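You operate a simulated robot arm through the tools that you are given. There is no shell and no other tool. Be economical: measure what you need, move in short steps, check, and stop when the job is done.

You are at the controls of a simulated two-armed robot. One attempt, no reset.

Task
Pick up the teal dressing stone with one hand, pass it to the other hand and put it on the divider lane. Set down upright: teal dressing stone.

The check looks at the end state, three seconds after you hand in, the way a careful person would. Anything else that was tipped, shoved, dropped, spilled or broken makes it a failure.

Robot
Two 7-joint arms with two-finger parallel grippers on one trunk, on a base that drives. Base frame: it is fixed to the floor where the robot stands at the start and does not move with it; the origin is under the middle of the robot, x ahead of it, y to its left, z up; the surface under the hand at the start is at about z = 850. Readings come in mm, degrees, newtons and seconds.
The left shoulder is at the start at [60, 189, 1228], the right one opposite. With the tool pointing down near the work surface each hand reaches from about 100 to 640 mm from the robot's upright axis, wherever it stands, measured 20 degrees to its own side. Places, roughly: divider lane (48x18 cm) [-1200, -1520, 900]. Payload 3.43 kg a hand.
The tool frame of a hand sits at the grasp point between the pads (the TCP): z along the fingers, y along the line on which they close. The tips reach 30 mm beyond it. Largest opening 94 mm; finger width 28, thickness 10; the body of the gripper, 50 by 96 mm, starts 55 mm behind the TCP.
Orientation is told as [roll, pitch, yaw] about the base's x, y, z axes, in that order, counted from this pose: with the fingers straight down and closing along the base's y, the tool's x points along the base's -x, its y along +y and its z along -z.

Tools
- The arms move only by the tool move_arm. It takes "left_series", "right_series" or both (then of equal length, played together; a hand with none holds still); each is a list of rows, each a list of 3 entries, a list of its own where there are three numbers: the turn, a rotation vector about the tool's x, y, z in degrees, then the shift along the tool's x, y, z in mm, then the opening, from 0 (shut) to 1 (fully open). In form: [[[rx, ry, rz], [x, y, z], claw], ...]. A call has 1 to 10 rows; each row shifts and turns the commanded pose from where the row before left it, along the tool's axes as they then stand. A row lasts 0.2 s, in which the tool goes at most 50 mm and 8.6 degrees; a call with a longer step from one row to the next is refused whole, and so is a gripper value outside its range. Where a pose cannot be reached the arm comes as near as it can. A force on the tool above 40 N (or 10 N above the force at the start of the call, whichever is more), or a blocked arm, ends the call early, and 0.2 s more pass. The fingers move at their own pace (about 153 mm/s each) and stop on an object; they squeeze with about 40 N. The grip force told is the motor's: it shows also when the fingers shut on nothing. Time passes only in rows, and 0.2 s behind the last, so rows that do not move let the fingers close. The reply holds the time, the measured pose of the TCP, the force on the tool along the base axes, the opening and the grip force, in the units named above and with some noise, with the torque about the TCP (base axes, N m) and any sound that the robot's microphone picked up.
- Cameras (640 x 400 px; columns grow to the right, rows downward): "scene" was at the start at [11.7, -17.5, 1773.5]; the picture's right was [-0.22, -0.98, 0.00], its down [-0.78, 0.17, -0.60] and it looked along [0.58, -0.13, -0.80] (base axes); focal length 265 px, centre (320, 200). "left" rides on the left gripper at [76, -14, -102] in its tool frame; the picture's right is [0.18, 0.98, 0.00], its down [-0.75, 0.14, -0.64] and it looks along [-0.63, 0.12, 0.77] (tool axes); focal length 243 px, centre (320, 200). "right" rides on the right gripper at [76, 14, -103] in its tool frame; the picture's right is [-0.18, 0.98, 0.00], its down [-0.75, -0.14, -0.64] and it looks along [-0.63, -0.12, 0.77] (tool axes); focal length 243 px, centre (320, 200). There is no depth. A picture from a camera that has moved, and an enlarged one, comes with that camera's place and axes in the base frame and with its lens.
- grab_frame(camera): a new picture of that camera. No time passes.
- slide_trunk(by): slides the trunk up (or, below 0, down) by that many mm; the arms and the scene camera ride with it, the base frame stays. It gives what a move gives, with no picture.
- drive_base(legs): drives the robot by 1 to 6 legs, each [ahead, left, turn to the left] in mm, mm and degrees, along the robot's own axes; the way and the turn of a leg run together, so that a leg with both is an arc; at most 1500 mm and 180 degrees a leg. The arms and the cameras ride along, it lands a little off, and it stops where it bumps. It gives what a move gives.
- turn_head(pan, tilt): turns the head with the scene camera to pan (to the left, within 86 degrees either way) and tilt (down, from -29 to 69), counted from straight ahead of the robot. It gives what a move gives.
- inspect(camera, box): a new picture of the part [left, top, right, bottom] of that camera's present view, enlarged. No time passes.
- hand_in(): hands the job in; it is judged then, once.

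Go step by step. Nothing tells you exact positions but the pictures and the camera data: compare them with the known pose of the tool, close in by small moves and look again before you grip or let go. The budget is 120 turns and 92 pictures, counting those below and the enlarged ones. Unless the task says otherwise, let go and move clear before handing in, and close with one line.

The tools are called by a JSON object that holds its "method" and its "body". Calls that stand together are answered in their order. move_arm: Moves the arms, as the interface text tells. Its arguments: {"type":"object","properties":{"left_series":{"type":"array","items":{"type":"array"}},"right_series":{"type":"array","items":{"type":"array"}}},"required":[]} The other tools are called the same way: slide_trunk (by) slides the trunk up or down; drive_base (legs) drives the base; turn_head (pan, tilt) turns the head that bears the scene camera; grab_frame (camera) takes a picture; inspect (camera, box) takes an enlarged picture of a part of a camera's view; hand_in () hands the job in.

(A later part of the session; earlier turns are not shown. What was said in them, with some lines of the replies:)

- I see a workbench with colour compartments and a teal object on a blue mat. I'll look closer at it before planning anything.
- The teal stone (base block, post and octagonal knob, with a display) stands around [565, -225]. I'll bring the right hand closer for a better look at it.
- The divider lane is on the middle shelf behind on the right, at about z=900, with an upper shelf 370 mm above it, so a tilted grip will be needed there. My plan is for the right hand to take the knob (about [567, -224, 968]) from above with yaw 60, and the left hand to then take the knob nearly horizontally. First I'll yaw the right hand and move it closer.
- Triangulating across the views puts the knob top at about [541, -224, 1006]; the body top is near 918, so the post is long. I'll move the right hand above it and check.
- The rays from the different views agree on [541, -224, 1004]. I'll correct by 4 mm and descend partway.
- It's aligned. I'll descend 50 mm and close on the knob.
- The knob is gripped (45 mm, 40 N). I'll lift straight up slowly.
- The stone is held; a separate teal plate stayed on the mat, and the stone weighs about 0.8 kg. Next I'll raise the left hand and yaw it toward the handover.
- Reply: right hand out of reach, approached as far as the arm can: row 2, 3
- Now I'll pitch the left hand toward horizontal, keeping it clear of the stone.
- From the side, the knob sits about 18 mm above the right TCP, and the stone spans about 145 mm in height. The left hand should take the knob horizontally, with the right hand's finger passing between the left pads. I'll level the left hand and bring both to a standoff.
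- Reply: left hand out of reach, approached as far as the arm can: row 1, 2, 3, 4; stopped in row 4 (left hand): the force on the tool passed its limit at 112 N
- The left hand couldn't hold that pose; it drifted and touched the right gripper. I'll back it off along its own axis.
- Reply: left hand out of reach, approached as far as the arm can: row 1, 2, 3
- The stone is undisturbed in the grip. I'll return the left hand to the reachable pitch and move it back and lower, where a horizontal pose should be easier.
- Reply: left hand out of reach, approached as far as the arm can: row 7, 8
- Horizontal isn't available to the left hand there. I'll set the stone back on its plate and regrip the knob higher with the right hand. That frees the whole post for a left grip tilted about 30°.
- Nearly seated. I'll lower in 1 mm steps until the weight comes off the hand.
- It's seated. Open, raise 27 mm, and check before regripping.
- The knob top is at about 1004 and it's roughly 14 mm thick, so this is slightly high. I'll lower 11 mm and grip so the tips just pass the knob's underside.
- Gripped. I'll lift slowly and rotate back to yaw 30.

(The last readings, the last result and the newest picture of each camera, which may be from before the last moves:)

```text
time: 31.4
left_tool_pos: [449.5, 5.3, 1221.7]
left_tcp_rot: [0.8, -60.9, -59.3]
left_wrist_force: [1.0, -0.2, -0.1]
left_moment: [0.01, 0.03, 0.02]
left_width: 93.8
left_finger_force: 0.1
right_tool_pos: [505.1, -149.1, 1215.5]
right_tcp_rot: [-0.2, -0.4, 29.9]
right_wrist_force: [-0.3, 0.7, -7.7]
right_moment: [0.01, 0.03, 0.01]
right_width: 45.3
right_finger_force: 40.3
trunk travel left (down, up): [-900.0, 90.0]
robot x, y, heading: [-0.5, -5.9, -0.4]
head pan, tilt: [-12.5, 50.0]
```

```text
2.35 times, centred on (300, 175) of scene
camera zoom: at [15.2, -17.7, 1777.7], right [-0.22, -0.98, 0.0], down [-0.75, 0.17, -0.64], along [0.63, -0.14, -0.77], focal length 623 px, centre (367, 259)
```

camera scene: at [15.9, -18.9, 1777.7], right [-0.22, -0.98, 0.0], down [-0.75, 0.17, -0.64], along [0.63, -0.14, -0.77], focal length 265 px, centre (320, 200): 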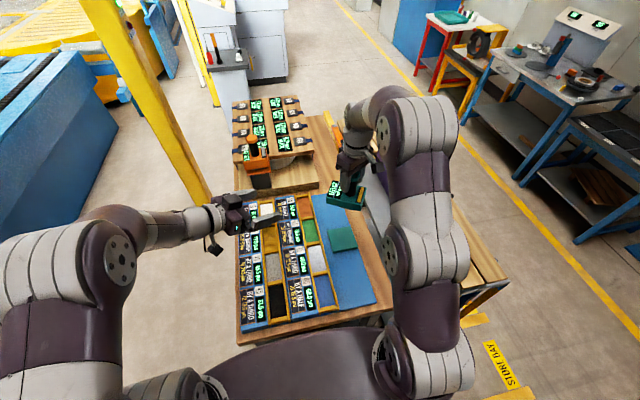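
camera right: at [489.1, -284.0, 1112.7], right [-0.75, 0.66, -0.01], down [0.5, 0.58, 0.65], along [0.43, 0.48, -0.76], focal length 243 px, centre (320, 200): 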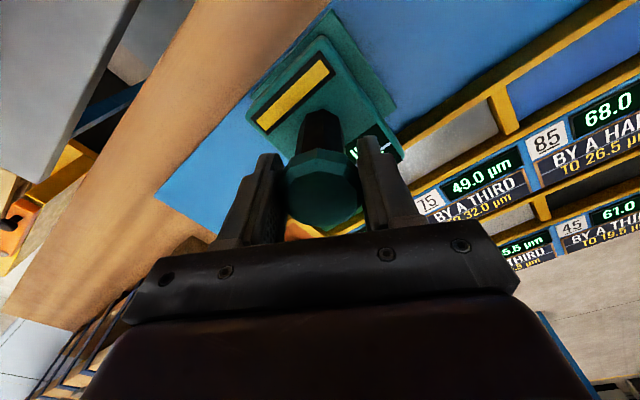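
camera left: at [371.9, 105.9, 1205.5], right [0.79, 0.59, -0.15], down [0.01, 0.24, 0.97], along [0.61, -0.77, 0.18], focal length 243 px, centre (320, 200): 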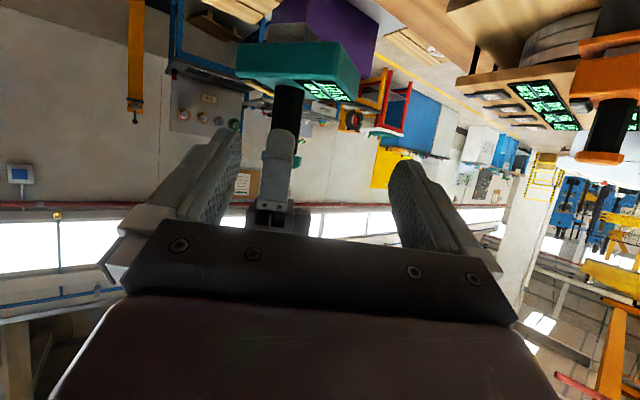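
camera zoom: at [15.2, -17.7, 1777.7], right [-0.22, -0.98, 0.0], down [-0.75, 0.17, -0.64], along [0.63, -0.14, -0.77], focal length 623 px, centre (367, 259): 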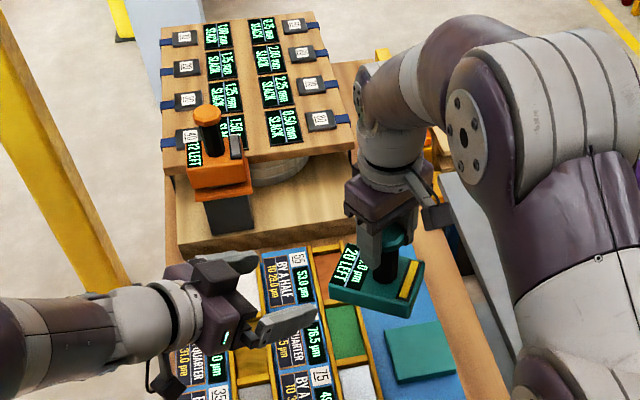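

{"method": "inspect", "body": {"camera": "left", "box": [220, 30, 380, 220]}}

```text
2.11 times, centred on (300, 125) of left
camera zoom: at [371.9, 105.9, 1205.5], right [0.79, 0.59, -0.15], down [0.01, 0.24, 0.97], along [0.61, -0.77, 0.18], focal length 511 px, centre (362, 358)
```

zoom: 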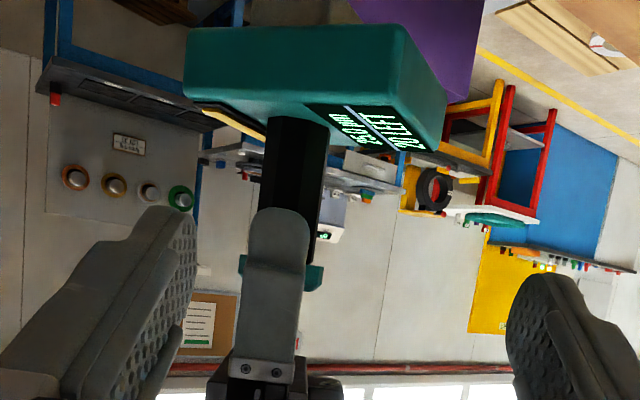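

The side view agrees with the computed post location. I'll align the left hand laterally and go partway in.

{"method": "move_arm", "body": {"left_series": [[[0, 0, 0], [-11, -15.5, 0], 1], [[0, 0, 0], [-11.7, -15.5, 0], 1], [[0, 0, 0], [0, 0, 30], 1], [[0, 0, 0], [0, 0, 30], 1], [[0, 0, 0], [0, 0, 30], 1], [[0, 0, 0], [0, 0, 0], 1]]}}

{"method": "grab_frame", "body": {"camera": "left"}}

{"method": "inspect", "body": {"camera": "scene", "box": [240, 120, 380, 230]}}

```text
time: 32.8
left_tool_pos: [468.7, -86.1, 1196.8]
left_tcp_rot: [0.7, -60.8, -59.3]
left_wrist_force: [-1.1, 0.1, 0.6]
left_moment: [-0.01, -0.02, -0.02]
left_width: 94.1
left_finger_force: 0.0
right_tool_pos: [503.1, -150.0, 1215.6]
right_tcp_rot: [-0.3, -0.4, 30.0]
right_wrist_force: [-0.1, 0.4, -6.8]
right_moment: [-0.01, 0.03, 0.02]
right_width: 45.4
right_finger_force: 40.0
trunk travel left (down, up): [-900.0, 90.0]
robot x, y, heading: [0.4, 1.7, -0.3]
head pan, tilt: [-12.5, 50.0]
```

```text
54 pictures are left
camera left: at [392.0, 14.3, 1181.1], right [0.79, 0.59, -0.15], down [0.01, 0.24, 0.97], along [0.61, -0.77, 0.18], focal length 243 px, centre (320, 200)
```

left: 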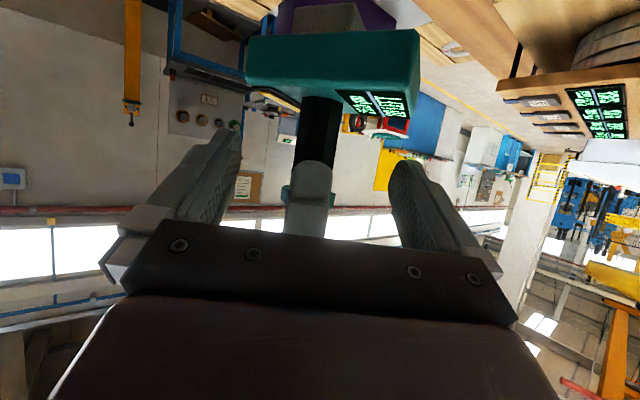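

```text
3.64 times, centred on (310, 175) of scene
camera zoom: at [15.8, -18.0, 1777.7], right [-0.22, -0.98, 0.0], down [-0.75, 0.17, -0.64], along [0.63, -0.14, -0.77], focal length 963 px, centre (356, 291)
```

zoom: 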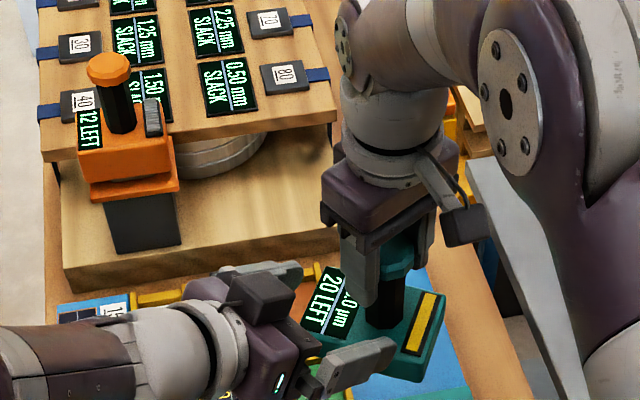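

Alignment looks centred. I'll advance the remaining distance.

{"method": "move_arm", "body": {"left_series": [[[0, 0, 0], [0, 0, 25], 1], [[0, 0, 0], [0, 0, 25], 1], [[0, 0, 0], [0, 0, 20], 1], [[0, 0, 0], [0, 0, 0], 1]]}}

{"method": "grab_frame", "body": {"camera": "left"}}

{"method": "inspect", "body": {"camera": "scene", "box": [240, 120, 380, 230]}}

```text
time: 33.8
left_tool_pos: [502.7, -140.9, 1166.2]
left_tcp_rot: [1.0, -61.2, -59.4]
left_wrist_force: [-3.7, 6.9, 19.8]
left_moment: [-0.71, 0.65, -0.37]
left_width: 93.8
left_finger_force: 0.2
right_tool_pos: [504.7, -149.8, 1214.2]
right_tcp_rot: [-0.4, -0.1, 30.0]
right_wrist_force: [2.0, -6.5, -27.4]
right_moment: [0.14, -0.85, 0.34]
right_width: 45.5
right_finger_force: 40.0
trunk travel left (down, up): [-900.0, 90.0]
robot x, y, heading: [3.2, 2.2, 0.0]
head pan, tilt: [-12.5, 50.0]
```

```text
52 pictures are left
camera left: at [425.7, -39.9, 1148.7], right [0.79, 0.59, -0.15], down [0.01, 0.24, 0.97], along [0.61, -0.77, 0.18], focal length 243 px, centre (320, 200)
```

left: 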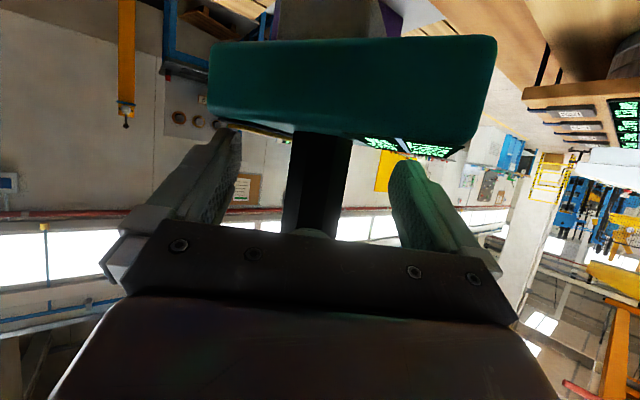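

```text
3.64 times, centred on (310, 175) of scene
camera zoom: at [15.6, -18.3, 1777.7], right [-0.22, -0.98, 0.0], down [-0.75, 0.17, -0.64], along [0.63, -0.14, -0.77], focal length 963 px, centre (356, 291)
```

zoom: 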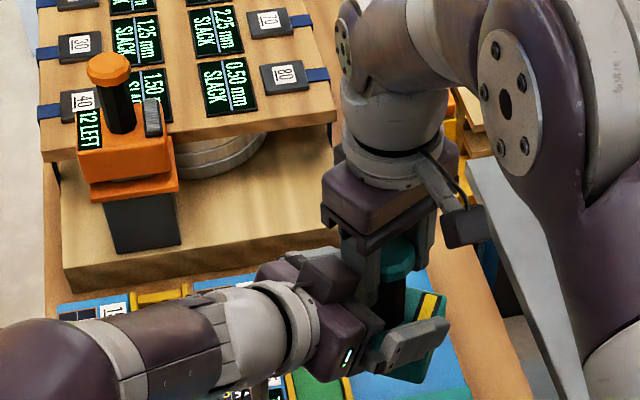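

The left fingertips press lightly on the stone's body. I'll raise the left hand 5 mm to relieve that and check.

{"method": "move_arm", "body": {"left_series": [[[0, 0, 0], [-5, 0, -3.5], 1], [[0, 0, 0], [0, 0, 0], 1], [[0, 0, 0], [0, 0, 0], 1]]}}

```text
time: 34.6
left_tool_pos: [501.8, -139.5, 1168.8]
left_tcp_rot: [0.7, -60.6, -59.2]
left_wrist_force: [-1.2, 0.4, -0.1]
left_moment: [0.0, 0.0, -0.01]
left_width: 93.9
left_finger_force: 0.0
right_tool_pos: [505.0, -150.2, 1215.3]
right_tcp_rot: [-0.3, -0.5, 30.0]
right_wrist_force: [-0.2, 0.7, -8.0]
right_moment: [-0.08, 0.07, -0.06]
right_width: 45.3
right_finger_force: 40.2
trunk travel left (down, up): [-900.0, 90.0]
robot x, y, heading: [1.2, -1.0, 0.0]
head pan, tilt: [-12.5, 50.0]
```

Free again. Closing the left hand on the post.

{"method": "move_arm", "body": {"left_series": [[[0, 0, 0], [0, 0, 0], 0.5], [[0, 0, 0], [0, 0, 0], 0.3], [[0, 0, 0], [0, 0, 0], 0], [[0, 0, 0], [0, 0, 0], 0], [[0, 0, 0], [0, 0, 0], 0]]}}

{"method": "grab_frame", "body": {"camera": "left"}}

```text
time: 35.8
left_tool_pos: [500.9, -139.9, 1168.5]
left_tcp_rot: [0.8, -60.7, -59.2]
left_wrist_force: [-5.3, -0.6, -0.5]
left_moment: [0.12, 0.01, 0.07]
left_width: 35.4
left_finger_force: 39.8
right_tool_pos: [506.1, -150.7, 1215.4]
right_tcp_rot: [-0.3, -0.4, 30.0]
right_wrist_force: [6.2, 0.4, -7.2]
right_moment: [-0.1, -0.21, -0.11]
right_width: 44.8
right_finger_force: 40.1
trunk travel left (down, up): [-900.0, 90.0]
robot x, y, heading: [0.8, -0.8, -0.1]
head pan, tilt: [-12.5, 50.0]
```

```text
50 pictures are left
camera left: at [424.0, -38.6, 1152.7], right [0.79, 0.59, -0.15], down [0.01, 0.23, 0.97], along [0.61, -0.77, 0.18], focal length 243 px, centre (320, 200)
```

left: 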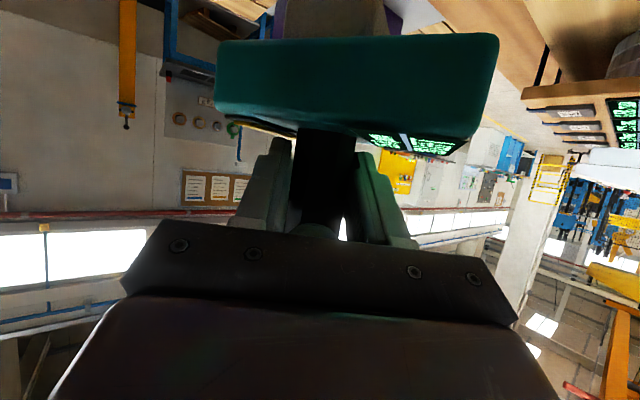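

The left grip reads 35 mm on the post. I'll open the right hand only slightly, to spare the left palm, and lift it straight off.

{"method": "move_arm", "body": {"right_series": [[[0, 0, 0], [0, 0, 0], 0.58], [[0, 0, 0], [0, 0, 0], 0.58], [[0, 0, 0], [0, 0, 0], 0.58]]}}

{"method": "inspect", "body": {"camera": "scene", "box": [240, 120, 380, 230]}}

```text
time: 36.6
left_tool_pos: [500.8, -140.0, 1168.9]
left_tcp_rot: [0.7, -60.8, -59.2]
left_wrist_force: [-2.2, 4.0, -4.2]
left_moment: [-0.28, -0.19, -0.09]
left_width: 35.6
left_finger_force: 40.2
right_tool_pos: [505.4, -150.9, 1214.4]
right_tcp_rot: [-0.3, -0.4, 30.0]
right_wrist_force: [1.8, -4.7, 2.8]
right_moment: [0.16, 0.14, 0.11]
right_width: 52.1
right_finger_force: 0.1
trunk travel left (down, up): [-900.0, 90.0]
robot x, y, heading: [-0.0, 2.7, 0.1]
head pan, tilt: [-12.5, 50.0]
```

```text
3.64 times, centred on (310, 175) of scene
camera zoom: at [15.8, -18.4, 1777.7], right [-0.22, -0.98, 0.0], down [-0.75, 0.17, -0.64], along [0.63, -0.14, -0.77], focal length 963 px, centre (356, 291)
```

zoom: 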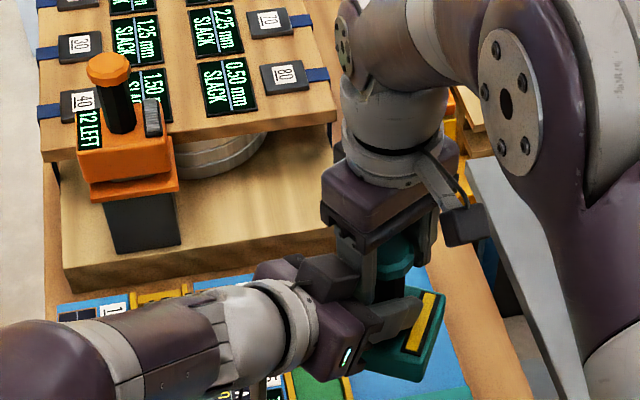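

{"method": "move_arm", "body": {"right_series": [[[0, 0, 0], [0, -2.5, 0], 0.57], [[0, 0, 0], [0, 0, -8], 0.57], [[0, 0, 0], [0, 0, -10], 0.57], [[0, 0, 0], [0, 0, 0], 0.57]]}}

{"method": "grab_frame", "body": {"camera": "right"}}

```text
time: 37.6
left_tool_pos: [501.8, -139.3, 1168.9]
left_tcp_rot: [0.7, -60.7, -59.2]
left_wrist_force: [-0.2, -0.4, -7.5]
left_moment: [0.09, 0.07, -0.01]
left_width: 35.3
left_finger_force: 39.5
right_tool_pos: [504.6, -152.9, 1231.8]
right_tcp_rot: [-0.3, -0.5, 30.1]
right_wrist_force: [0.0, 0.4, -0.2]
right_moment: [-0.01, 0.01, -0.04]
right_width: 53.7
right_finger_force: 0.1
trunk travel left (down, up): [-900.0, 90.0]
robot x, y, heading: [0.1, 0.2, -0.0]
head pan, tilt: [-12.5, 50.0]
```

```text
48 pictures are left
camera right: at [430.8, -179.6, 1334.2], right [-0.33, 0.94, 0.0], down [0.72, 0.26, 0.65], along [0.61, 0.21, -0.76], focal length 243 px, centre (320, 200)
```

right: 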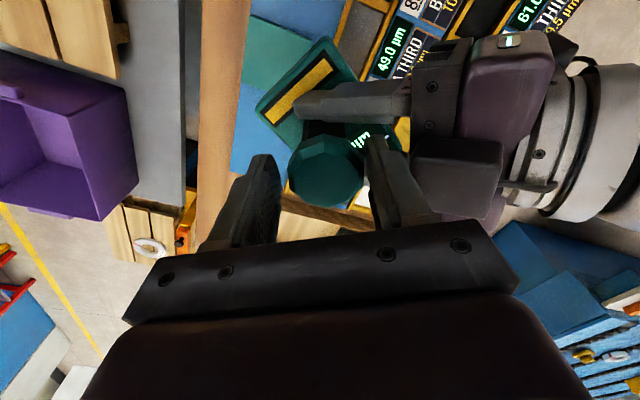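

The left hand now carries the full weight (7.5 N). I'll separate them: right hand up a little, left hand down a little.

{"method": "move_arm", "body": {"left_series": [[[0, 0, 0], [8.7, 0, 4.9], 0], [[0, 0, 0], [8.7, 0, 4.9], 0], [[0, 0, 0], [0, 0, 0], 0]], "right_series": [[[0, 0, 0], [0, 0, -10], 0.57], [[0, 0, 0], [0, 0, -10], 0.57], [[0, 0, 0], [0, 0, 0], 0.57]]}}

{"method": "inspect", "body": {"camera": "scene", "box": [240, 120, 380, 230]}}

{"method": "grab_frame", "body": {"camera": "right"}}

```text
time: 38.4
left_tool_pos: [500.4, -140.9, 1148.2]
left_tcp_rot: [0.8, -60.7, -59.3]
left_wrist_force: [0.0, -0.1, -7.1]
left_moment: [0.04, 0.05, -0.01]
left_width: 35.4
left_finger_force: 39.9
right_tool_pos: [505.0, -153.3, 1248.0]
right_tcp_rot: [-0.3, -0.4, 30.1]
right_wrist_force: [-0.3, 0.5, 0.2]
right_moment: [-0.01, -0.02, 0.02]
right_width: 53.6
right_finger_force: 0.1
right hand out of reach, approached as far as the arm can: row 2
trunk travel left (down, up): [-900.0, 90.0]
robot x, y, heading: [0.6, 4.0, 0.1]
head pan, tilt: [-12.5, 50.0]
```

```text
3.64 times, centred on (310, 175) of scene
camera zoom: at [15.5, -18.4, 1777.7], right [-0.22, -0.98, 0.0], down [-0.75, 0.17, -0.64], along [0.63, -0.14, -0.77], focal length 963 px, centre (356, 291)
```

zoom: 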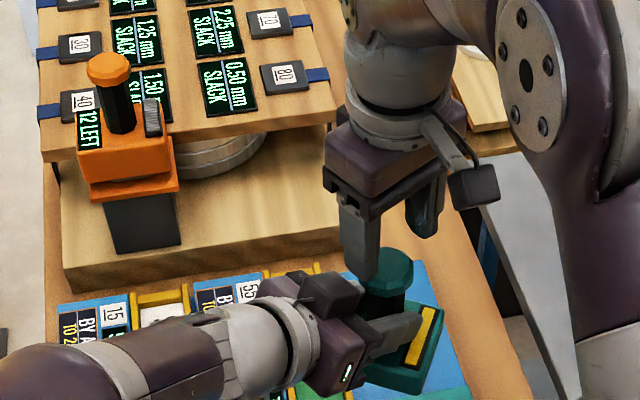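

```text
46 pictures are left
camera right: at [430.5, -179.4, 1349.9], right [-0.33, 0.94, 0.0], down [0.72, 0.25, 0.65], along [0.61, 0.21, -0.76], focal length 243 px, centre (320, 200)
```

right: 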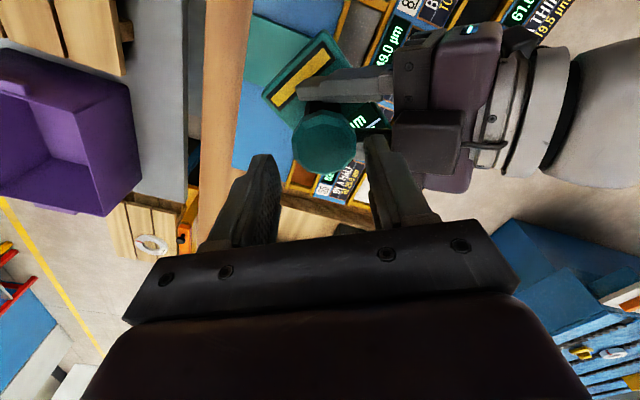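

{"method": "move_arm", "body": {"left_series": [[[0, 0, 0], [8.7, 0, 4.9], 0], [[0, 0, 0], [8.7, 0, 4.9], 0], [[0, 0, 0], [0, 0, 0], 0], [[0, 0, 0], [0, 0, 0], 0], [[0, 0, 0], [0, 0, 0], 0], [[0, 0, 0], [0, 0, 0], 0], [[0, 0, 0], [0, 0, 0], 0]], "right_series": [[[0, 0, 0], [0, 0, 0], 0.57], [[0, 0, 0], [0, 0, 0], 0.57], [[0, 0, 0], [20, -34, 0], 0.57], [[0, 0, 0], [20, -34, 0], 0.57], [[0, 0, 0], [20, -34, 0], 0.57], [[0, 0, 0], [40, 0, 0], 0.57], [[0, 0, 0], [40, 0, 0], 0.57]]}}

{"method": "grab_frame", "body": {"camera": "scene"}}

{"method": "grab_frame", "body": {"camera": "left"}}

```text
time: 40.0
left_tool_pos: [500.6, -138.9, 1129.7]
left_tcp_rot: [1.0, -60.9, -59.5]
left_wrist_force: [-1.0, -1.1, -7.5]
left_moment: [0.02, 0.1, 0.04]
left_width: 35.5
left_finger_force: 39.8
right_tool_pos: [433.3, -314.4, 1249.3]
right_tcp_rot: [-0.3, -0.5, 30.1]
right_wrist_force: [0.1, 0.8, 0.1]
right_moment: [0.0, -0.02, -0.01]
right_width: 53.5
right_finger_force: 0.0
trunk travel left (down, up): [-900.0, 90.0]
robot x, y, heading: [-0.3, -3.7, -0.1]
head pan, tilt: [-12.5, 50.0]
```

```text
45 pictures are left
camera scene: at [12.9, -18.8, 1777.7], right [-0.22, -0.98, 0.0], down [-0.75, 0.17, -0.64], along [0.63, -0.14, -0.77], focal length 265 px, centre (320, 200)
```

scene: 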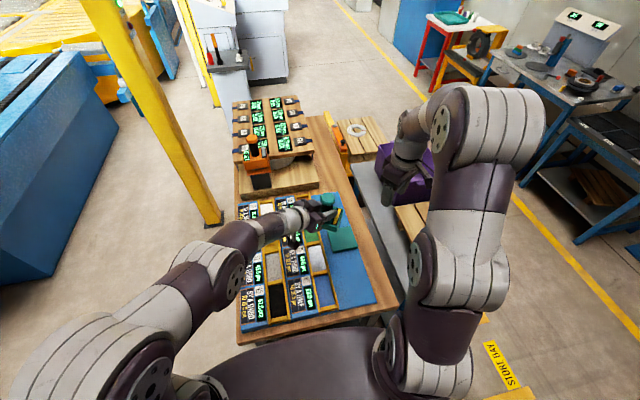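

```text
44 pictures are left
camera left: at [422.4, -38.6, 1113.5], right [0.79, 0.59, -0.15], down [0.01, 0.23, 0.97], along [0.61, -0.77, 0.18], focal length 243 px, centre (320, 200)
```

left: 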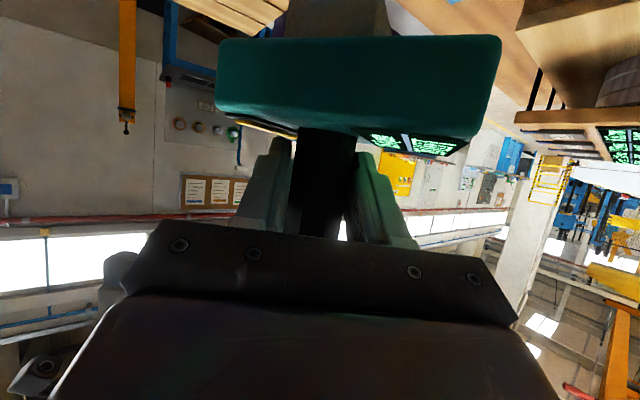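

The handover is done and the left hand holds the stone firmly. I'll back away from the bench and look toward the shelf before driving further.

{"method": "drive_base", "body": {"legs": [[-300, 0, 0]]}}

{"method": "turn_head", "body": {"pan": -86, "tilt": 35}}

{"method": "grab_frame", "body": {"camera": "scene"}}

```text
time: 42.1
left_tool_pos: [196.8, -141.1, 1128.5]
left_tcp_rot: [0.6, -60.8, -59.5]
left_wrist_force: [0.4, 0.1, -6.9]
left_moment: [0.04, 0.08, -0.02]
left_width: 35.6
left_finger_force: 40.1
right_tool_pos: [128.9, -314.5, 1247.9]
right_tcp_rot: [-0.2, -0.4, 29.6]
right_wrist_force: [0.7, -0.2, 0.7]
right_moment: [-0.01, 0.02, 0.0]
right_width: 53.6
right_finger_force: 0.1
trunk travel left (down, up): [-900.0, 90.0]
robot x, y, heading: [-304.6, -0.6, -0.3]
head pan, tilt: [-12.5, 50.0]
```

```text
time: 43.5
left_tool_pos: [194.2, -140.9, 1129.3]
left_tcp_rot: [0.7, -60.7, -59.6]
left_wrist_force: [1.1, 0.1, -7.2]
left_moment: [0.02, 0.07, 0.0]
left_width: 35.9
left_finger_force: 40.1
right_tool_pos: [125.7, -314.8, 1248.0]
right_tcp_rot: [-0.2, -0.4, 29.6]
right_wrist_force: [0.3, 0.2, -0.6]
right_moment: [0.04, 0.0, 0.02]
right_width: 53.5
right_finger_force: 0.0
trunk travel left (down, up): [-900.0, 90.0]
robot x, y, heading: [-304.3, 0.2, -0.3]
head pan, tilt: [-85.9, 35.0]
```

```text
43 pictures are left
camera scene: at [-359.4, -88.5, 1799.4], right [-1.0, -0.07, 0.0], down [-0.04, 0.57, -0.82], along [0.05, -0.82, -0.57], focal length 265 px, centre (320, 200)
```

scene: 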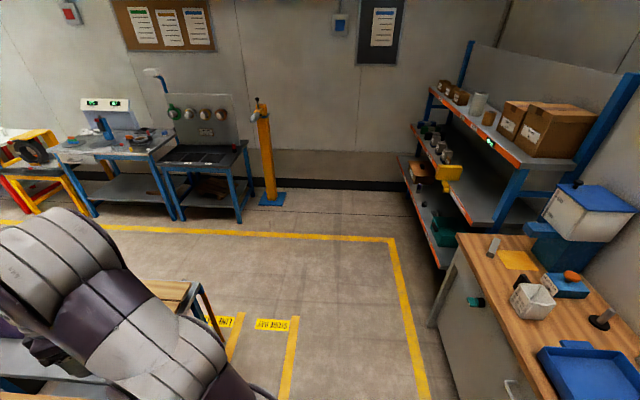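

The area toward the shelf is clear. I'll turn right and approach for a closer look at the lane.

{"method": "drive_base", "body": {"legs": [[0, 0, -90], [750, -150, -30]]}}

{"method": "turn_head", "body": {"pan": -30, "tilt": 35}}

{"method": "grab_frame", "body": {"camera": "scene"}}

```text
time: 51.4
left_tool_pos: [-1015.3, -1023.7, 1128.5]
left_tcp_rot: [0.8, -60.8, -179.8]
left_wrist_force: [0.1, -0.3, -7.9]
left_moment: [0.05, -0.08, -0.02]
left_width: 35.3
left_finger_force: 40.4
right_tool_pos: [-1130.9, -878.6, 1249.6]
right_tcp_rot: [-0.3, -0.5, -90.5]
right_wrist_force: [-0.6, -0.2, 0.0]
right_moment: [0.0, 0.0, -0.01]
right_width: 53.7
right_finger_force: 0.0
trunk travel left (down, up): [-900.0, 90.0]
robot x, y, heading: [-639.5, -659.7, -120.6]
head pan, tilt: [-85.9, 35.0]
```

```text
time: 52.7
left_tool_pos: [-1015.9, -1024.7, 1128.8]
left_tcp_rot: [0.8, -60.8, -179.7]
left_wrist_force: [-0.1, 0.7, -8.5]
left_moment: [0.07, -0.09, 0.02]
left_width: 35.9
left_finger_force: 39.8
right_tool_pos: [-1131.6, -878.8, 1248.7]
right_tcp_rot: [-0.2, -0.4, -90.6]
right_wrist_force: [1.0, -0.1, 0.3]
right_moment: [0.01, -0.01, 0.0]
right_width: 53.6
right_finger_force: 0.0
trunk travel left (down, up): [-900.0, 90.0]
robot x, y, heading: [-641.0, -664.1, -120.4]
head pan, tilt: [-30.0, 35.0]
```

```text
42 pictures are left
camera scene: at [-689.3, -657.1, 1799.4], right [-0.49, 0.87, 0.0], down [0.5, 0.28, -0.82], along [-0.71, -0.4, -0.57], focal length 265 px, centre (320, 200)
```

scene: 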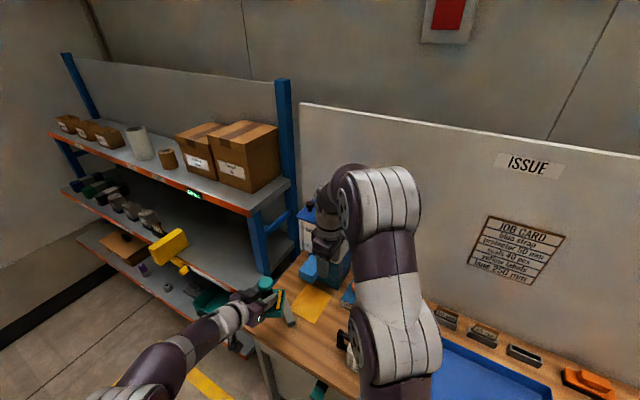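

The lane lies beyond the yellow handle, on the middle shelf's near half. I'll back clear of the desk first, turn to face the shelf, and shift across to it.

{"method": "drive_base", "body": {"legs": [[-177, 302, 0], [0, 0, -59.6], [0, 750, 0]]}}

{"method": "turn_head", "body": {"pan": 0, "tilt": 40}}

{"method": "grab_frame", "body": {"camera": "scene"}}

```text
time: 61.3
left_tool_pos: [-795.6, -1277.0, 1128.6]
left_tcp_rot: [0.8, -60.8, 120.7]
left_wrist_force: [0.7, 0.6, -7.5]
left_moment: [-0.04, -0.07, -0.01]
left_width: 35.6
left_finger_force: 40.5
right_tool_pos: [-727.8, -1103.1, 1248.8]
right_tcp_rot: [-0.3, -0.4, -150.2]
right_wrist_force: [0.2, 0.0, -0.1]
right_moment: [0.04, -0.01, -0.02]
right_width: 53.7
right_finger_force: 0.1
trunk travel left (down, up): [-900.0, 90.0]
robot x, y, heading: [-292.4, -1417.7, 180.0]
head pan, tilt: [-30.0, 35.0]
```

```text
time: 62.2
left_tool_pos: [-795.8, -1276.3, 1128.2]
left_tcp_rot: [0.9, -60.8, 120.7]
left_wrist_force: [0.6, -0.6, -7.8]
left_moment: [-0.02, -0.03, 0.01]
left_width: 35.3
left_finger_force: 39.7
right_tool_pos: [-729.6, -1103.4, 1248.7]
right_tcp_rot: [-0.3, -0.4, -150.1]
right_wrist_force: [0.5, -0.5, 0.5]
right_moment: [-0.01, -0.01, -0.05]
right_width: 53.5
right_finger_force: 0.0
trunk travel left (down, up): [-900.0, 90.0]
robot x, y, heading: [-292.2, -1413.8, 179.7]
head pan, tilt: [0.0, 40.0]
```

```text
41 pictures are left
camera scene: at [-321.6, -1417.7, 1791.9], right [0.0, 1.0, 0.0], down [0.64, 0.0, -0.77], along [-0.77, 0.0, -0.64], focal length 265 px, centre (320, 200)
```

scene: 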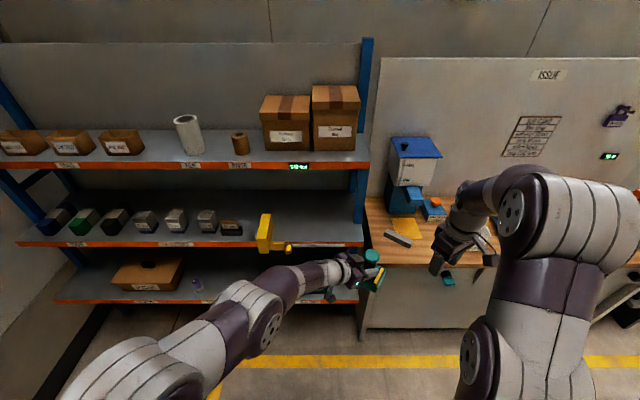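

{"method": "inspect", "body": {"camera": "scene", "box": [180, 150, 380, 270]}}

```text
3.20 times, centred on (280, 210) of scene
camera zoom: at [-321.6, -1417.7, 1791.9], right [0.0, 1.0, 0.0], down [0.64, 0.0, -0.77], along [-0.77, 0.0, -0.64], focal length 847 px, centre (448, 168)
```

zoom: 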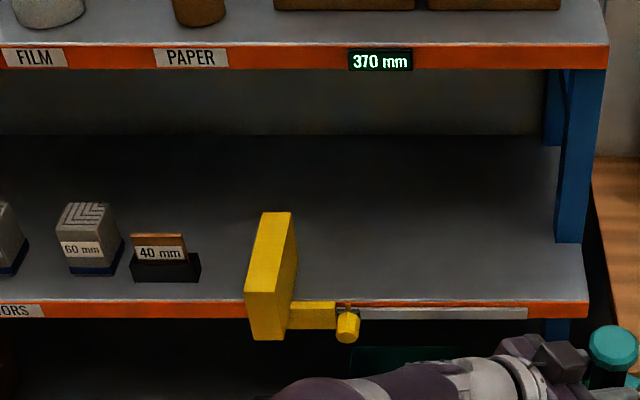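

The lane is the shelf space right of the yellow divider (gap z 900–1275, y about -1630 to -1260, front edge x ≈ -1108). While clear of the shelf, I'll swing the left hand so it points into the shelf.

{"method": "move_arm", "body": {"left_series": [[[0, 0, 0], [12.6, 24, -22.6], 0], [[0, 0, 0], [12.6, 24, -22.6], 0], [[0, 0, 0], [12.6, 24, -22.6], 0], [[0, 0, 0], [12.6, 24, -22.6], 0], [[-7, 0, -3.9], [0, 0, 0], 0], [[-7, 0, -3.9], [0, 0, 0], 0], [[-7, 0, -3.9], [0, 0, 0], 0], [[-7, 0, -3.9], [0, 0, 0], 0], [[0, 0, 0], [0, 0, 0], 0]]}}

{"method": "grab_frame", "body": {"camera": "scene"}}

```text
time: 64.2
left_tool_pos: [-825.9, -1423.9, 1128.4]
left_tcp_rot: [0.3, -61.0, 152.8]
left_wrist_force: [-0.3, -0.1, -7.4]
left_moment: [-0.02, -0.09, -0.01]
left_width: 35.2
left_finger_force: 40.1
left hand out of reach, approached as far as the arm can: row 8
right_tool_pos: [-728.6, -1103.6, 1249.7]
right_tcp_rot: [-0.3, -0.4, -150.1]
right_wrist_force: [0.0, 0.4, -0.2]
right_moment: [0.0, 0.0, 0.0]
right_width: 53.4
right_finger_force: 0.0
trunk travel left (down, up): [-900.0, 90.0]
robot x, y, heading: [-299.4, -1417.2, 179.9]
head pan, tilt: [0.0, 40.0]
```

```text
39 pictures are left
camera scene: at [-321.9, -1418.5, 1791.9], right [0.0, 1.0, 0.0], down [0.64, 0.0, -0.77], along [-0.77, 0.0, -0.64], focal length 265 px, centre (320, 200)
```

scene: 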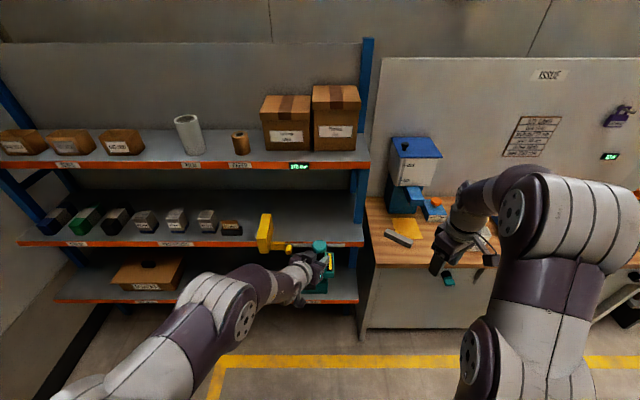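

The hand now points into the shelf. I'll retract the right hand, lower the trunk 90 mm, then approach.

{"method": "move_arm", "body": {"right_series": [[[0, 0, 0], [43, 16, 0], 0.57], [[0, 0, 0], [43, 16, 0], 0.57], [[0, 0, 0], [43, 16, 0], 0.57], [[0, 0, 0], [43, 16, 0], 0.57], [[0, 0, 0], [0, 0, 0], 0.57]]}}

{"method": "slide_trunk", "body": {"by": -90}}

{"method": "drive_base", "body": {"legs": [[200, 30, 0]]}}

{"method": "grab_frame", "body": {"camera": "scene"}}

{"method": "grab_frame", "body": {"camera": "left"}}

```text
time: 65.4
left_tool_pos: [-827.7, -1423.5, 1128.9]
left_tcp_rot: [0.1, -61.0, 152.8]
left_wrist_force: [-0.6, 0.9, -7.0]
left_moment: [-0.02, -0.07, 0.03]
left_width: 35.0
left_finger_force: 39.8
right_tool_pos: [-549.4, -1070.3, 1246.5]
right_tcp_rot: [-0.3, -0.4, -150.0]
right_wrist_force: [0.2, 0.1, 0.4]
right_moment: [-0.02, -0.01, 0.0]
right_width: 53.7
right_finger_force: 0.0
trunk travel left (down, up): [-900.0, 90.0]
robot x, y, heading: [-293.8, -1415.4, 180.0]
head pan, tilt: [0.0, 40.0]
```

```text
time: 66.7
left_tool_pos: [-826.8, -1424.0, 1040.3]
left_tcp_rot: [0.2, -60.8, 152.8]
left_wrist_force: [0.4, 0.2, -6.6]
left_moment: [-0.07, -0.11, -0.01]
left_width: 35.4
left_finger_force: 39.5
right_tool_pos: [-548.5, -1071.5, 1156.0]
right_tcp_rot: [-0.3, -0.5, -150.1]
right_wrist_force: [-0.2, -0.5, -0.6]
right_moment: [0.03, 0.0, 0.0]
right_width: 53.7
right_finger_force: 0.0
trunk travel left (down, up): [-810.0, 180.0]
robot x, y, heading: [-297.8, -1419.6, 180.1]
head pan, tilt: [0.0, 40.0]
```

```text
time: 68.3
left_tool_pos: [-1024.1, -1453.3, 1040.4]
left_tcp_rot: [0.3, -60.9, 152.8]
left_wrist_force: [0.2, -0.9, -8.5]
left_moment: [-0.02, -0.1, -0.02]
left_width: 35.0
left_finger_force: 39.9
right_tool_pos: [-745.3, -1102.1, 1157.0]
right_tcp_rot: [-0.3, -0.5, -150.1]
right_wrist_force: [-0.3, 0.6, -0.1]
right_moment: [-0.03, -0.03, -0.01]
right_width: 53.8
right_finger_force: 0.1
trunk travel left (down, up): [-810.0, 180.0]
robot x, y, heading: [-494.1, -1447.0, -179.8]
head pan, tilt: [0.0, 40.0]
```

```text
38 pictures are left
camera scene: at [-518.0, -1448.0, 1701.9], right [0.0, 1.0, 0.0], down [0.64, 0.0, -0.77], along [-0.77, 0.0, -0.64], focal length 265 px, centre (320, 200)
```

scene: 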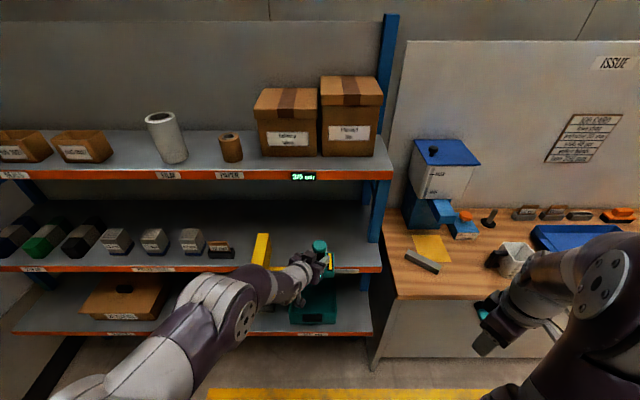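

```text
37 pictures are left
camera left: at [-903.3, -1498.1, 1022.9], right [-0.37, -0.92, -0.16], down [0.11, -0.21, 0.97], along [-0.92, 0.34, 0.18], focal length 243 px, centre (320, 200)
```

left: 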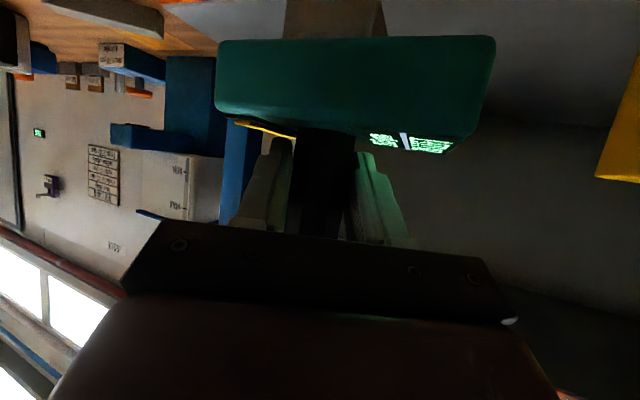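

There's clearance ahead and the divider is well to the left. I'll drive the remaining 168 mm in.

{"method": "drive_base", "body": {"legs": [[168, 0, 0]]}}

{"method": "grab_frame", "body": {"camera": "scene"}}

{"method": "grab_frame", "body": {"camera": "left"}}

```text
time: 69.7
left_tool_pos: [-1187.3, -1456.5, 1041.1]
left_tcp_rot: [0.3, -60.9, 152.9]
left_wrist_force: [0.2, -0.3, -7.3]
left_moment: [0.01, -0.1, 0.03]
left_width: 35.5
left_finger_force: 40.2
right_tool_pos: [-913.0, -1104.8, 1156.5]
right_tcp_rot: [-0.4, -0.5, -149.7]
right_wrist_force: [0.1, -0.1, -0.2]
right_moment: [-0.01, 0.01, -0.01]
right_width: 53.6
right_finger_force: 0.1
trunk travel left (down, up): [-810.0, 180.0]
robot x, y, heading: [-656.6, -1453.6, -179.6]
head pan, tilt: [0.0, 40.0]
```

```text
36 pictures are left
camera scene: at [-681.8, -1448.9, 1701.9], right [-0.01, 1.0, 0.0], down [0.64, 0.0, -0.77], along [-0.77, 0.0, -0.64], focal length 265 px, centre (320, 200)
```

scene: 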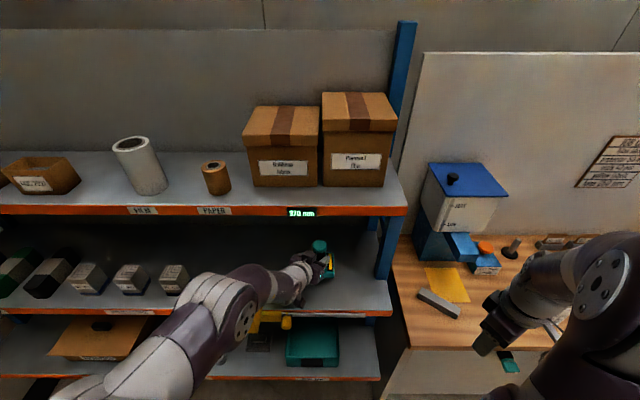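

```text
35 pictures are left
camera left: at [-1067.2, -1500.5, 1023.1], right [-0.36, -0.92, -0.16], down [0.11, -0.21, 0.97], along [-0.93, 0.33, 0.18], focal length 243 px, centre (320, 200)
```

left: 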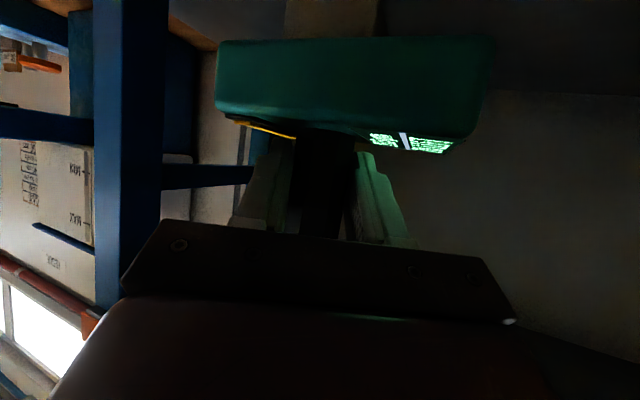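

The stone is over the lane, at about [-1195, -1452]. I'll lower with small arm moves, watching the force.

{"method": "move_arm", "body": {"left_series": [[[0, 0, 0], [8.7, 0, 4.9], 0], [[0, 0, 0], [8.7, 0, 4.9], 0], [[0, 0, 0], [6.1, 0, 3.4], 0], [[0, 0, 0], [0, 0, 0], 0]]}}

{"method": "turn_head", "body": {"pan": 0, "tilt": 50}}

{"method": "inspect", "body": {"camera": "scene", "box": [210, 140, 410, 300]}}

```text
time: 70.7
left_tool_pos: [-1187.8, -1457.0, 1012.3]
left_tcp_rot: [-0.1, -60.9, 153.0]
left_wrist_force: [1.3, -0.2, -8.3]
left_moment: [-0.05, -0.09, 0.01]
left_width: 32.8
left_finger_force: 39.8
right_tool_pos: [-912.1, -1103.6, 1156.7]
right_tcp_rot: [-0.3, -0.4, -149.8]
right_wrist_force: [1.0, 1.6, 0.0]
right_moment: [-0.02, -0.03, 0.0]
right_width: 53.4
right_finger_force: 0.1
trunk travel left (down, up): [-810.0, 180.0]
robot x, y, heading: [-655.6, -1447.9, -179.5]
head pan, tilt: [0.0, 40.0]
```

```text
time: 71.4
left_tool_pos: [-1189.8, -1457.7, 1011.3]
left_tcp_rot: [-0.1, -60.8, 153.1]
left_wrist_force: [0.5, 0.4, -7.3]
left_moment: [-0.02, -0.14, 0.01]
left_width: 32.8
left_finger_force: 40.2
right_tool_pos: [-913.1, -1103.0, 1156.5]
right_tcp_rot: [-0.3, -0.3, -149.8]
right_wrist_force: [-1.0, -0.3, 0.0]
right_moment: [-0.01, 0.02, -0.04]
right_width: 53.5
right_finger_force: 0.0
trunk travel left (down, up): [-810.0, 180.0]
robot x, y, heading: [-660.6, -1447.7, -179.5]
head pan, tilt: [0.0, 50.0]
```

```text
2.50 times, centred on (310, 220) of scene
camera zoom: at [-676.2, -1448.8, 1687.7], right [-0.01, 1.0, 0.0], down [0.77, 0.0, -0.64], along [-0.64, 0.0, -0.77], focal length 662 px, centre (345, 150)
```

zoom: 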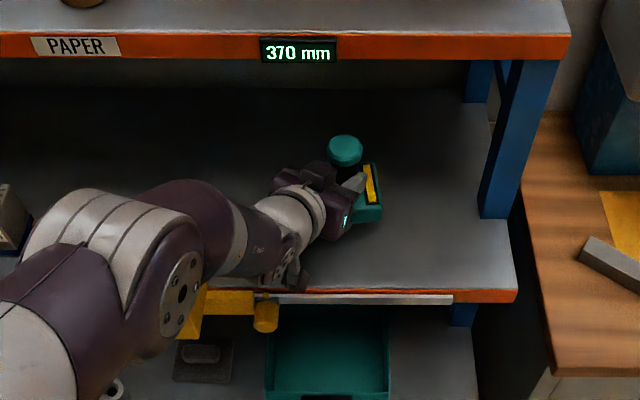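

The grip width changed slightly (35→33), so I'll check the stone's attitude in the hand.

{"method": "grab_frame", "body": {"camera": "left"}}

```text
33 pictures are left
camera left: at [-1069.0, -1501.9, 996.2], right [-0.37, -0.92, -0.16], down [0.11, -0.21, 0.97], along [-0.92, 0.34, 0.18], focal length 243 px, centre (320, 200)
```

left: 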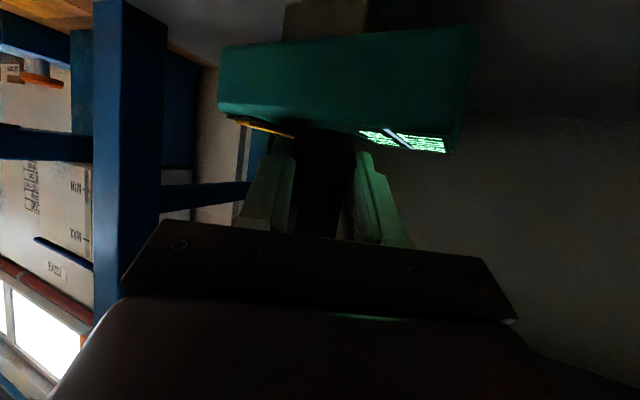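

The stone only yawed a few degrees onto a post facet and is still upright. I'll keep lowering gently.

{"method": "move_arm", "body": {"left_series": [[[0, 0, 0], [3.5, 0, 1.9], 0], [[0, 0, 0], [3.5, 0, 1.9], 0], [[0, 0, 0], [3.5, 0, 1.9], 0], [[0, 0, 0], [0, 0, 0], 0]]}}

```text
time: 72.4
left_tool_pos: [-1189.8, -1458.7, 1000.6]
left_tcp_rot: [-0.3, -60.8, 153.1]
left_wrist_force: [-0.4, -0.6, -7.6]
left_moment: [-0.1, -0.07, 0.04]
left_width: 32.7
left_finger_force: 40.2
right_tool_pos: [-913.5, -1102.3, 1157.3]
right_tcp_rot: [-0.3, -0.4, -149.7]
right_wrist_force: [-0.7, 0.2, 0.4]
right_moment: [0.0, 0.01, -0.02]
right_width: 53.5
right_finger_force: 0.1
trunk travel left (down, up): [-810.0, 180.0]
robot x, y, heading: [-657.1, -1449.8, -179.5]
head pan, tilt: [0.0, 50.0]
```

{"method": "move_arm", "body": {"left_series": [[[0, 0, 0], [1.75, 0, 1], 0], [[0, 0, 0], [1.75, 0, 1], 0], [[0, 0, 0], [1.75, 0, 1], 0], [[0, 0, 0], [0, 0, 0], 0]]}}

```text
time: 73.4
left_tool_pos: [-1190.6, -1461.2, 992.5]
left_tcp_rot: [-0.1, -60.7, 153.1]
left_wrist_force: [0.8, -0.3, -7.3]
left_moment: [-0.05, -0.12, 0.0]
left_width: 32.6
left_finger_force: 40.2
left hand out of reach, approached as far as the arm can: row 2
right_tool_pos: [-913.3, -1104.4, 1157.3]
right_tcp_rot: [-0.3, -0.4, -149.8]
right_wrist_force: [-0.3, -0.7, -0.2]
right_moment: [0.01, 0.01, -0.02]
right_width: 53.5
right_finger_force: 0.1
trunk travel left (down, up): [-810.0, 180.0]
robot x, y, heading: [-657.3, -1444.0, -179.8]
head pan, tilt: [0.0, 50.0]
```

The arm is near its limit, so I'll use small trunk slides for the last millimetres.

{"method": "slide_trunk", "body": {"by": -3}}

{"method": "inspect", "body": {"camera": "scene", "box": [280, 170, 360, 240]}}

```text
time: 74.0
left_tool_pos: [-1190.0, -1460.3, 990.6]
left_tcp_rot: [-0.1, -60.7, 153.2]
left_wrist_force: [0.5, -0.3, -6.5]
left_moment: [-0.04, -0.12, -0.04]
left_width: 32.7
left_finger_force: 40.0
right_tool_pos: [-913.6, -1103.7, 1154.2]
right_tcp_rot: [-0.4, -0.4, -149.8]
right_wrist_force: [0.5, 0.6, 1.0]
right_moment: [0.0, -0.02, -0.02]
right_width: 53.4
right_finger_force: 0.1
trunk travel left (down, up): [-807.0, 183.0]
robot x, y, heading: [-656.5, -1447.7, -179.9]
head pan, tilt: [0.0, 50.0]
```

```text
5.71 times, centred on (320, 205) of scene
camera zoom: at [-676.1, -1448.7, 1684.7], right [-0.01, 1.0, 0.0], down [0.77, 0.0, -0.64], along [-0.64, 0.0, -0.77], focal length 1513 px, centre (320, 171)
```

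zoom: 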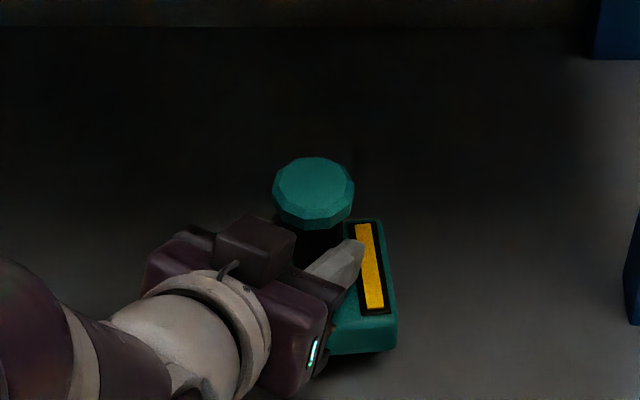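

{"method": "slide_trunk", "body": {"by": -3}}

```text
time: 74.5
left_tool_pos: [-1190.5, -1460.8, 989.7]
left_tcp_rot: [-0.1, -60.8, 153.1]
left_wrist_force: [-0.1, 0.0, -7.0]
left_moment: [-0.01, -0.15, 0.04]
left_width: 32.6
left_finger_force: 40.0
right_tool_pos: [-912.5, -1103.0, 1150.8]
right_tcp_rot: [-0.4, -0.4, -149.7]
right_wrist_force: [0.1, -0.8, 0.3]
right_moment: [-0.02, 0.01, -0.02]
right_width: 53.2
right_finger_force: 0.1
trunk travel left (down, up): [-804.0, 186.0]
robot x, y, heading: [-654.3, -1445.1, -179.7]
head pan, tilt: [0.0, 50.0]
```

{"method": "slide_trunk", "body": {"by": -3}}

```text
time: 75.0
left_tool_pos: [-1189.9, -1461.4, 988.9]
left_tcp_rot: [0.1, -61.1, 153.0]
left_wrist_force: [-0.6, -1.8, 8.3]
left_moment: [-0.4, -0.29, 0.01]
left_width: 32.8
left_finger_force: 40.3
right_tool_pos: [-913.1, -1104.2, 1148.4]
right_tcp_rot: [-0.4, -0.4, -149.7]
right_wrist_force: [0.5, -0.9, -0.3]
right_moment: [-0.01, 0.0, 0.03]
right_width: 53.4
right_finger_force: 0.2
trunk travel left (down, up): [-801.0, 189.0]
robot x, y, heading: [-654.2, -1450.7, -180.0]
head pan, tilt: [0.0, 50.0]
```

Contact on the shelf: force went from -7 to +8 N. I'll check, then open gently.

{"method": "grab_frame", "body": {"camera": "left"}}

{"method": "move_arm", "body": {"left_series": [[[0, 0, 0], [0, 0, 0], 0.45], [[0, 0, 0], [0, 0, 0], 0.7], [[0, 0, 0], [0, 0, 0], 0.95], [[0, 0, 0], [0, 0, 0], 0.95]]}}

{"method": "grab_frame", "body": {"camera": "left"}}

{"method": "inspect", "body": {"camera": "scene", "box": [280, 170, 360, 240]}}

```text
31 pictures are left
camera left: at [-1069.9, -1505.2, 971.2], right [-0.37, -0.92, -0.16], down [0.11, -0.22, 0.97], along [-0.92, 0.34, 0.18], focal length 243 px, centre (320, 200)
```

left: 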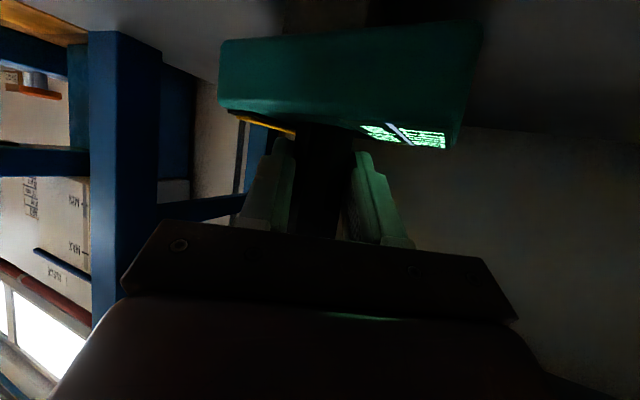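

```text
time: 76.0
left_tool_pos: [-1188.6, -1461.2, 987.2]
left_tcp_rot: [0.0, -60.8, 152.9]
left_wrist_force: [-0.4, 0.6, -0.4]
left_moment: [0.0, 0.0, 0.01]
left_width: 89.4
left_finger_force: 0.1
right_tool_pos: [-911.6, -1104.3, 1147.7]
right_tcp_rot: [-0.3, -0.4, -149.7]
right_wrist_force: [0.4, 0.0, -0.2]
right_moment: [0.02, -0.01, 0.01]
right_width: 53.8
right_finger_force: 0.0
trunk travel left (down, up): [-801.0, 189.0]
robot x, y, heading: [-659.9, -1451.3, -179.6]
head pan, tilt: [0.0, 50.0]
```

```text
30 pictures are left
camera left: at [-1069.1, -1505.2, 969.5], right [-0.37, -0.92, -0.16], down [0.11, -0.21, 0.97], along [-0.92, 0.34, 0.18], focal length 243 px, centre (320, 200)
```

left: 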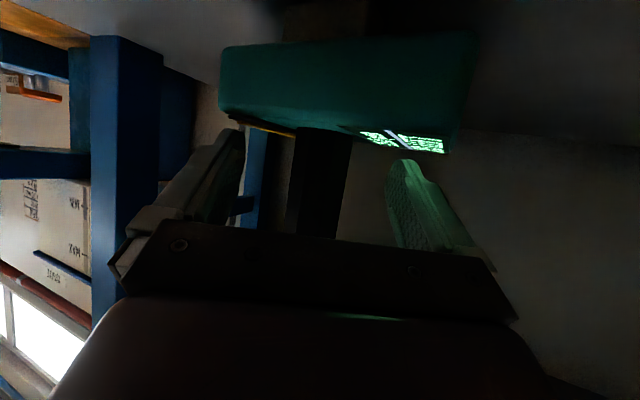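

```text
5.71 times, centred on (320, 205) of scene
camera zoom: at [-674.9, -1448.8, 1678.7], right [-0.01, 1.0, 0.0], down [0.77, 0.0, -0.64], along [-0.64, 0.0, -0.77], focal length 1513 px, centre (320, 171)
```

zoom: 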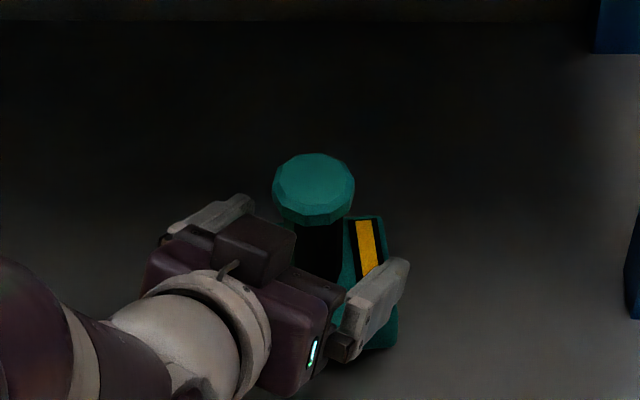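

The stone stands on its own. I'll back out along the tool direction by driving, then straight back.

{"method": "drive_base", "body": {"legs": [[-54, 28, 0], [-250, 0, 0]]}}

{"method": "grab_frame", "body": {"camera": "scene"}}

{"method": "inspect", "body": {"camera": "scene", "box": [240, 80, 400, 200]}}

```text
time: 78.4
left_tool_pos: [-883.0, -1488.1, 985.7]
left_tcp_rot: [-0.1, -60.8, 153.1]
left_wrist_force: [-0.6, -0.7, 0.5]
left_moment: [0.0, -0.02, 0.01]
left_width: 89.3
left_finger_force: 0.0
right_tool_pos: [-607.4, -1129.5, 1148.1]
right_tcp_rot: [-0.3, -0.4, -149.7]
right_wrist_force: [0.8, -0.3, -0.8]
right_moment: [0.01, -0.03, 0.01]
right_width: 53.6
right_finger_force: 0.0
trunk travel left (down, up): [-801.0, 189.0]
robot x, y, heading: [-348.5, -1475.0, -179.9]
head pan, tilt: [0.0, 50.0]
```

```text
28 pictures are left
camera scene: at [-369.5, -1475.0, 1678.7], right [-0.01, 1.0, 0.0], down [0.77, 0.0, -0.64], along [-0.64, 0.0, -0.77], focal length 265 px, centre (320, 200)
```

scene: 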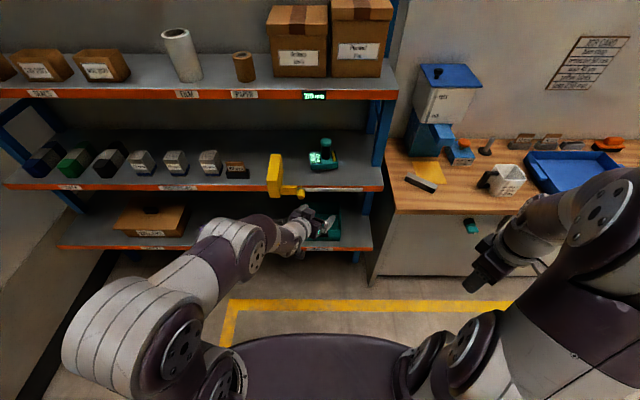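

```text
3.33 times, centred on (320, 140) of scene
camera zoom: at [-369.5, -1475.0, 1678.7], right [-0.01, 1.0, 0.0], down [0.77, 0.0, -0.64], along [-0.64, 0.0, -0.77], focal length 882 px, centre (320, 400)
```

zoom: 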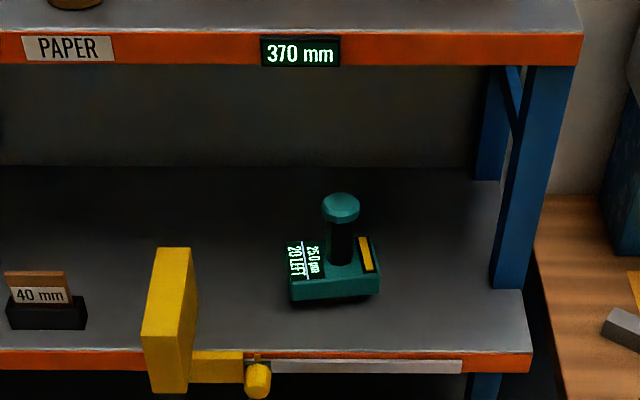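

The teal stone stands upright in the lane right of the divider. The divider still reads 370 mm, nothing else has moved, and both hands are clear.

{"method": "hand_in", "body": {}}

```text
The job is handed in.
```

I picked up the teal dressing stone with the right hand, passed it to the left, and set it upright on the divider lane; in the last picture nothing there had been disturbed.
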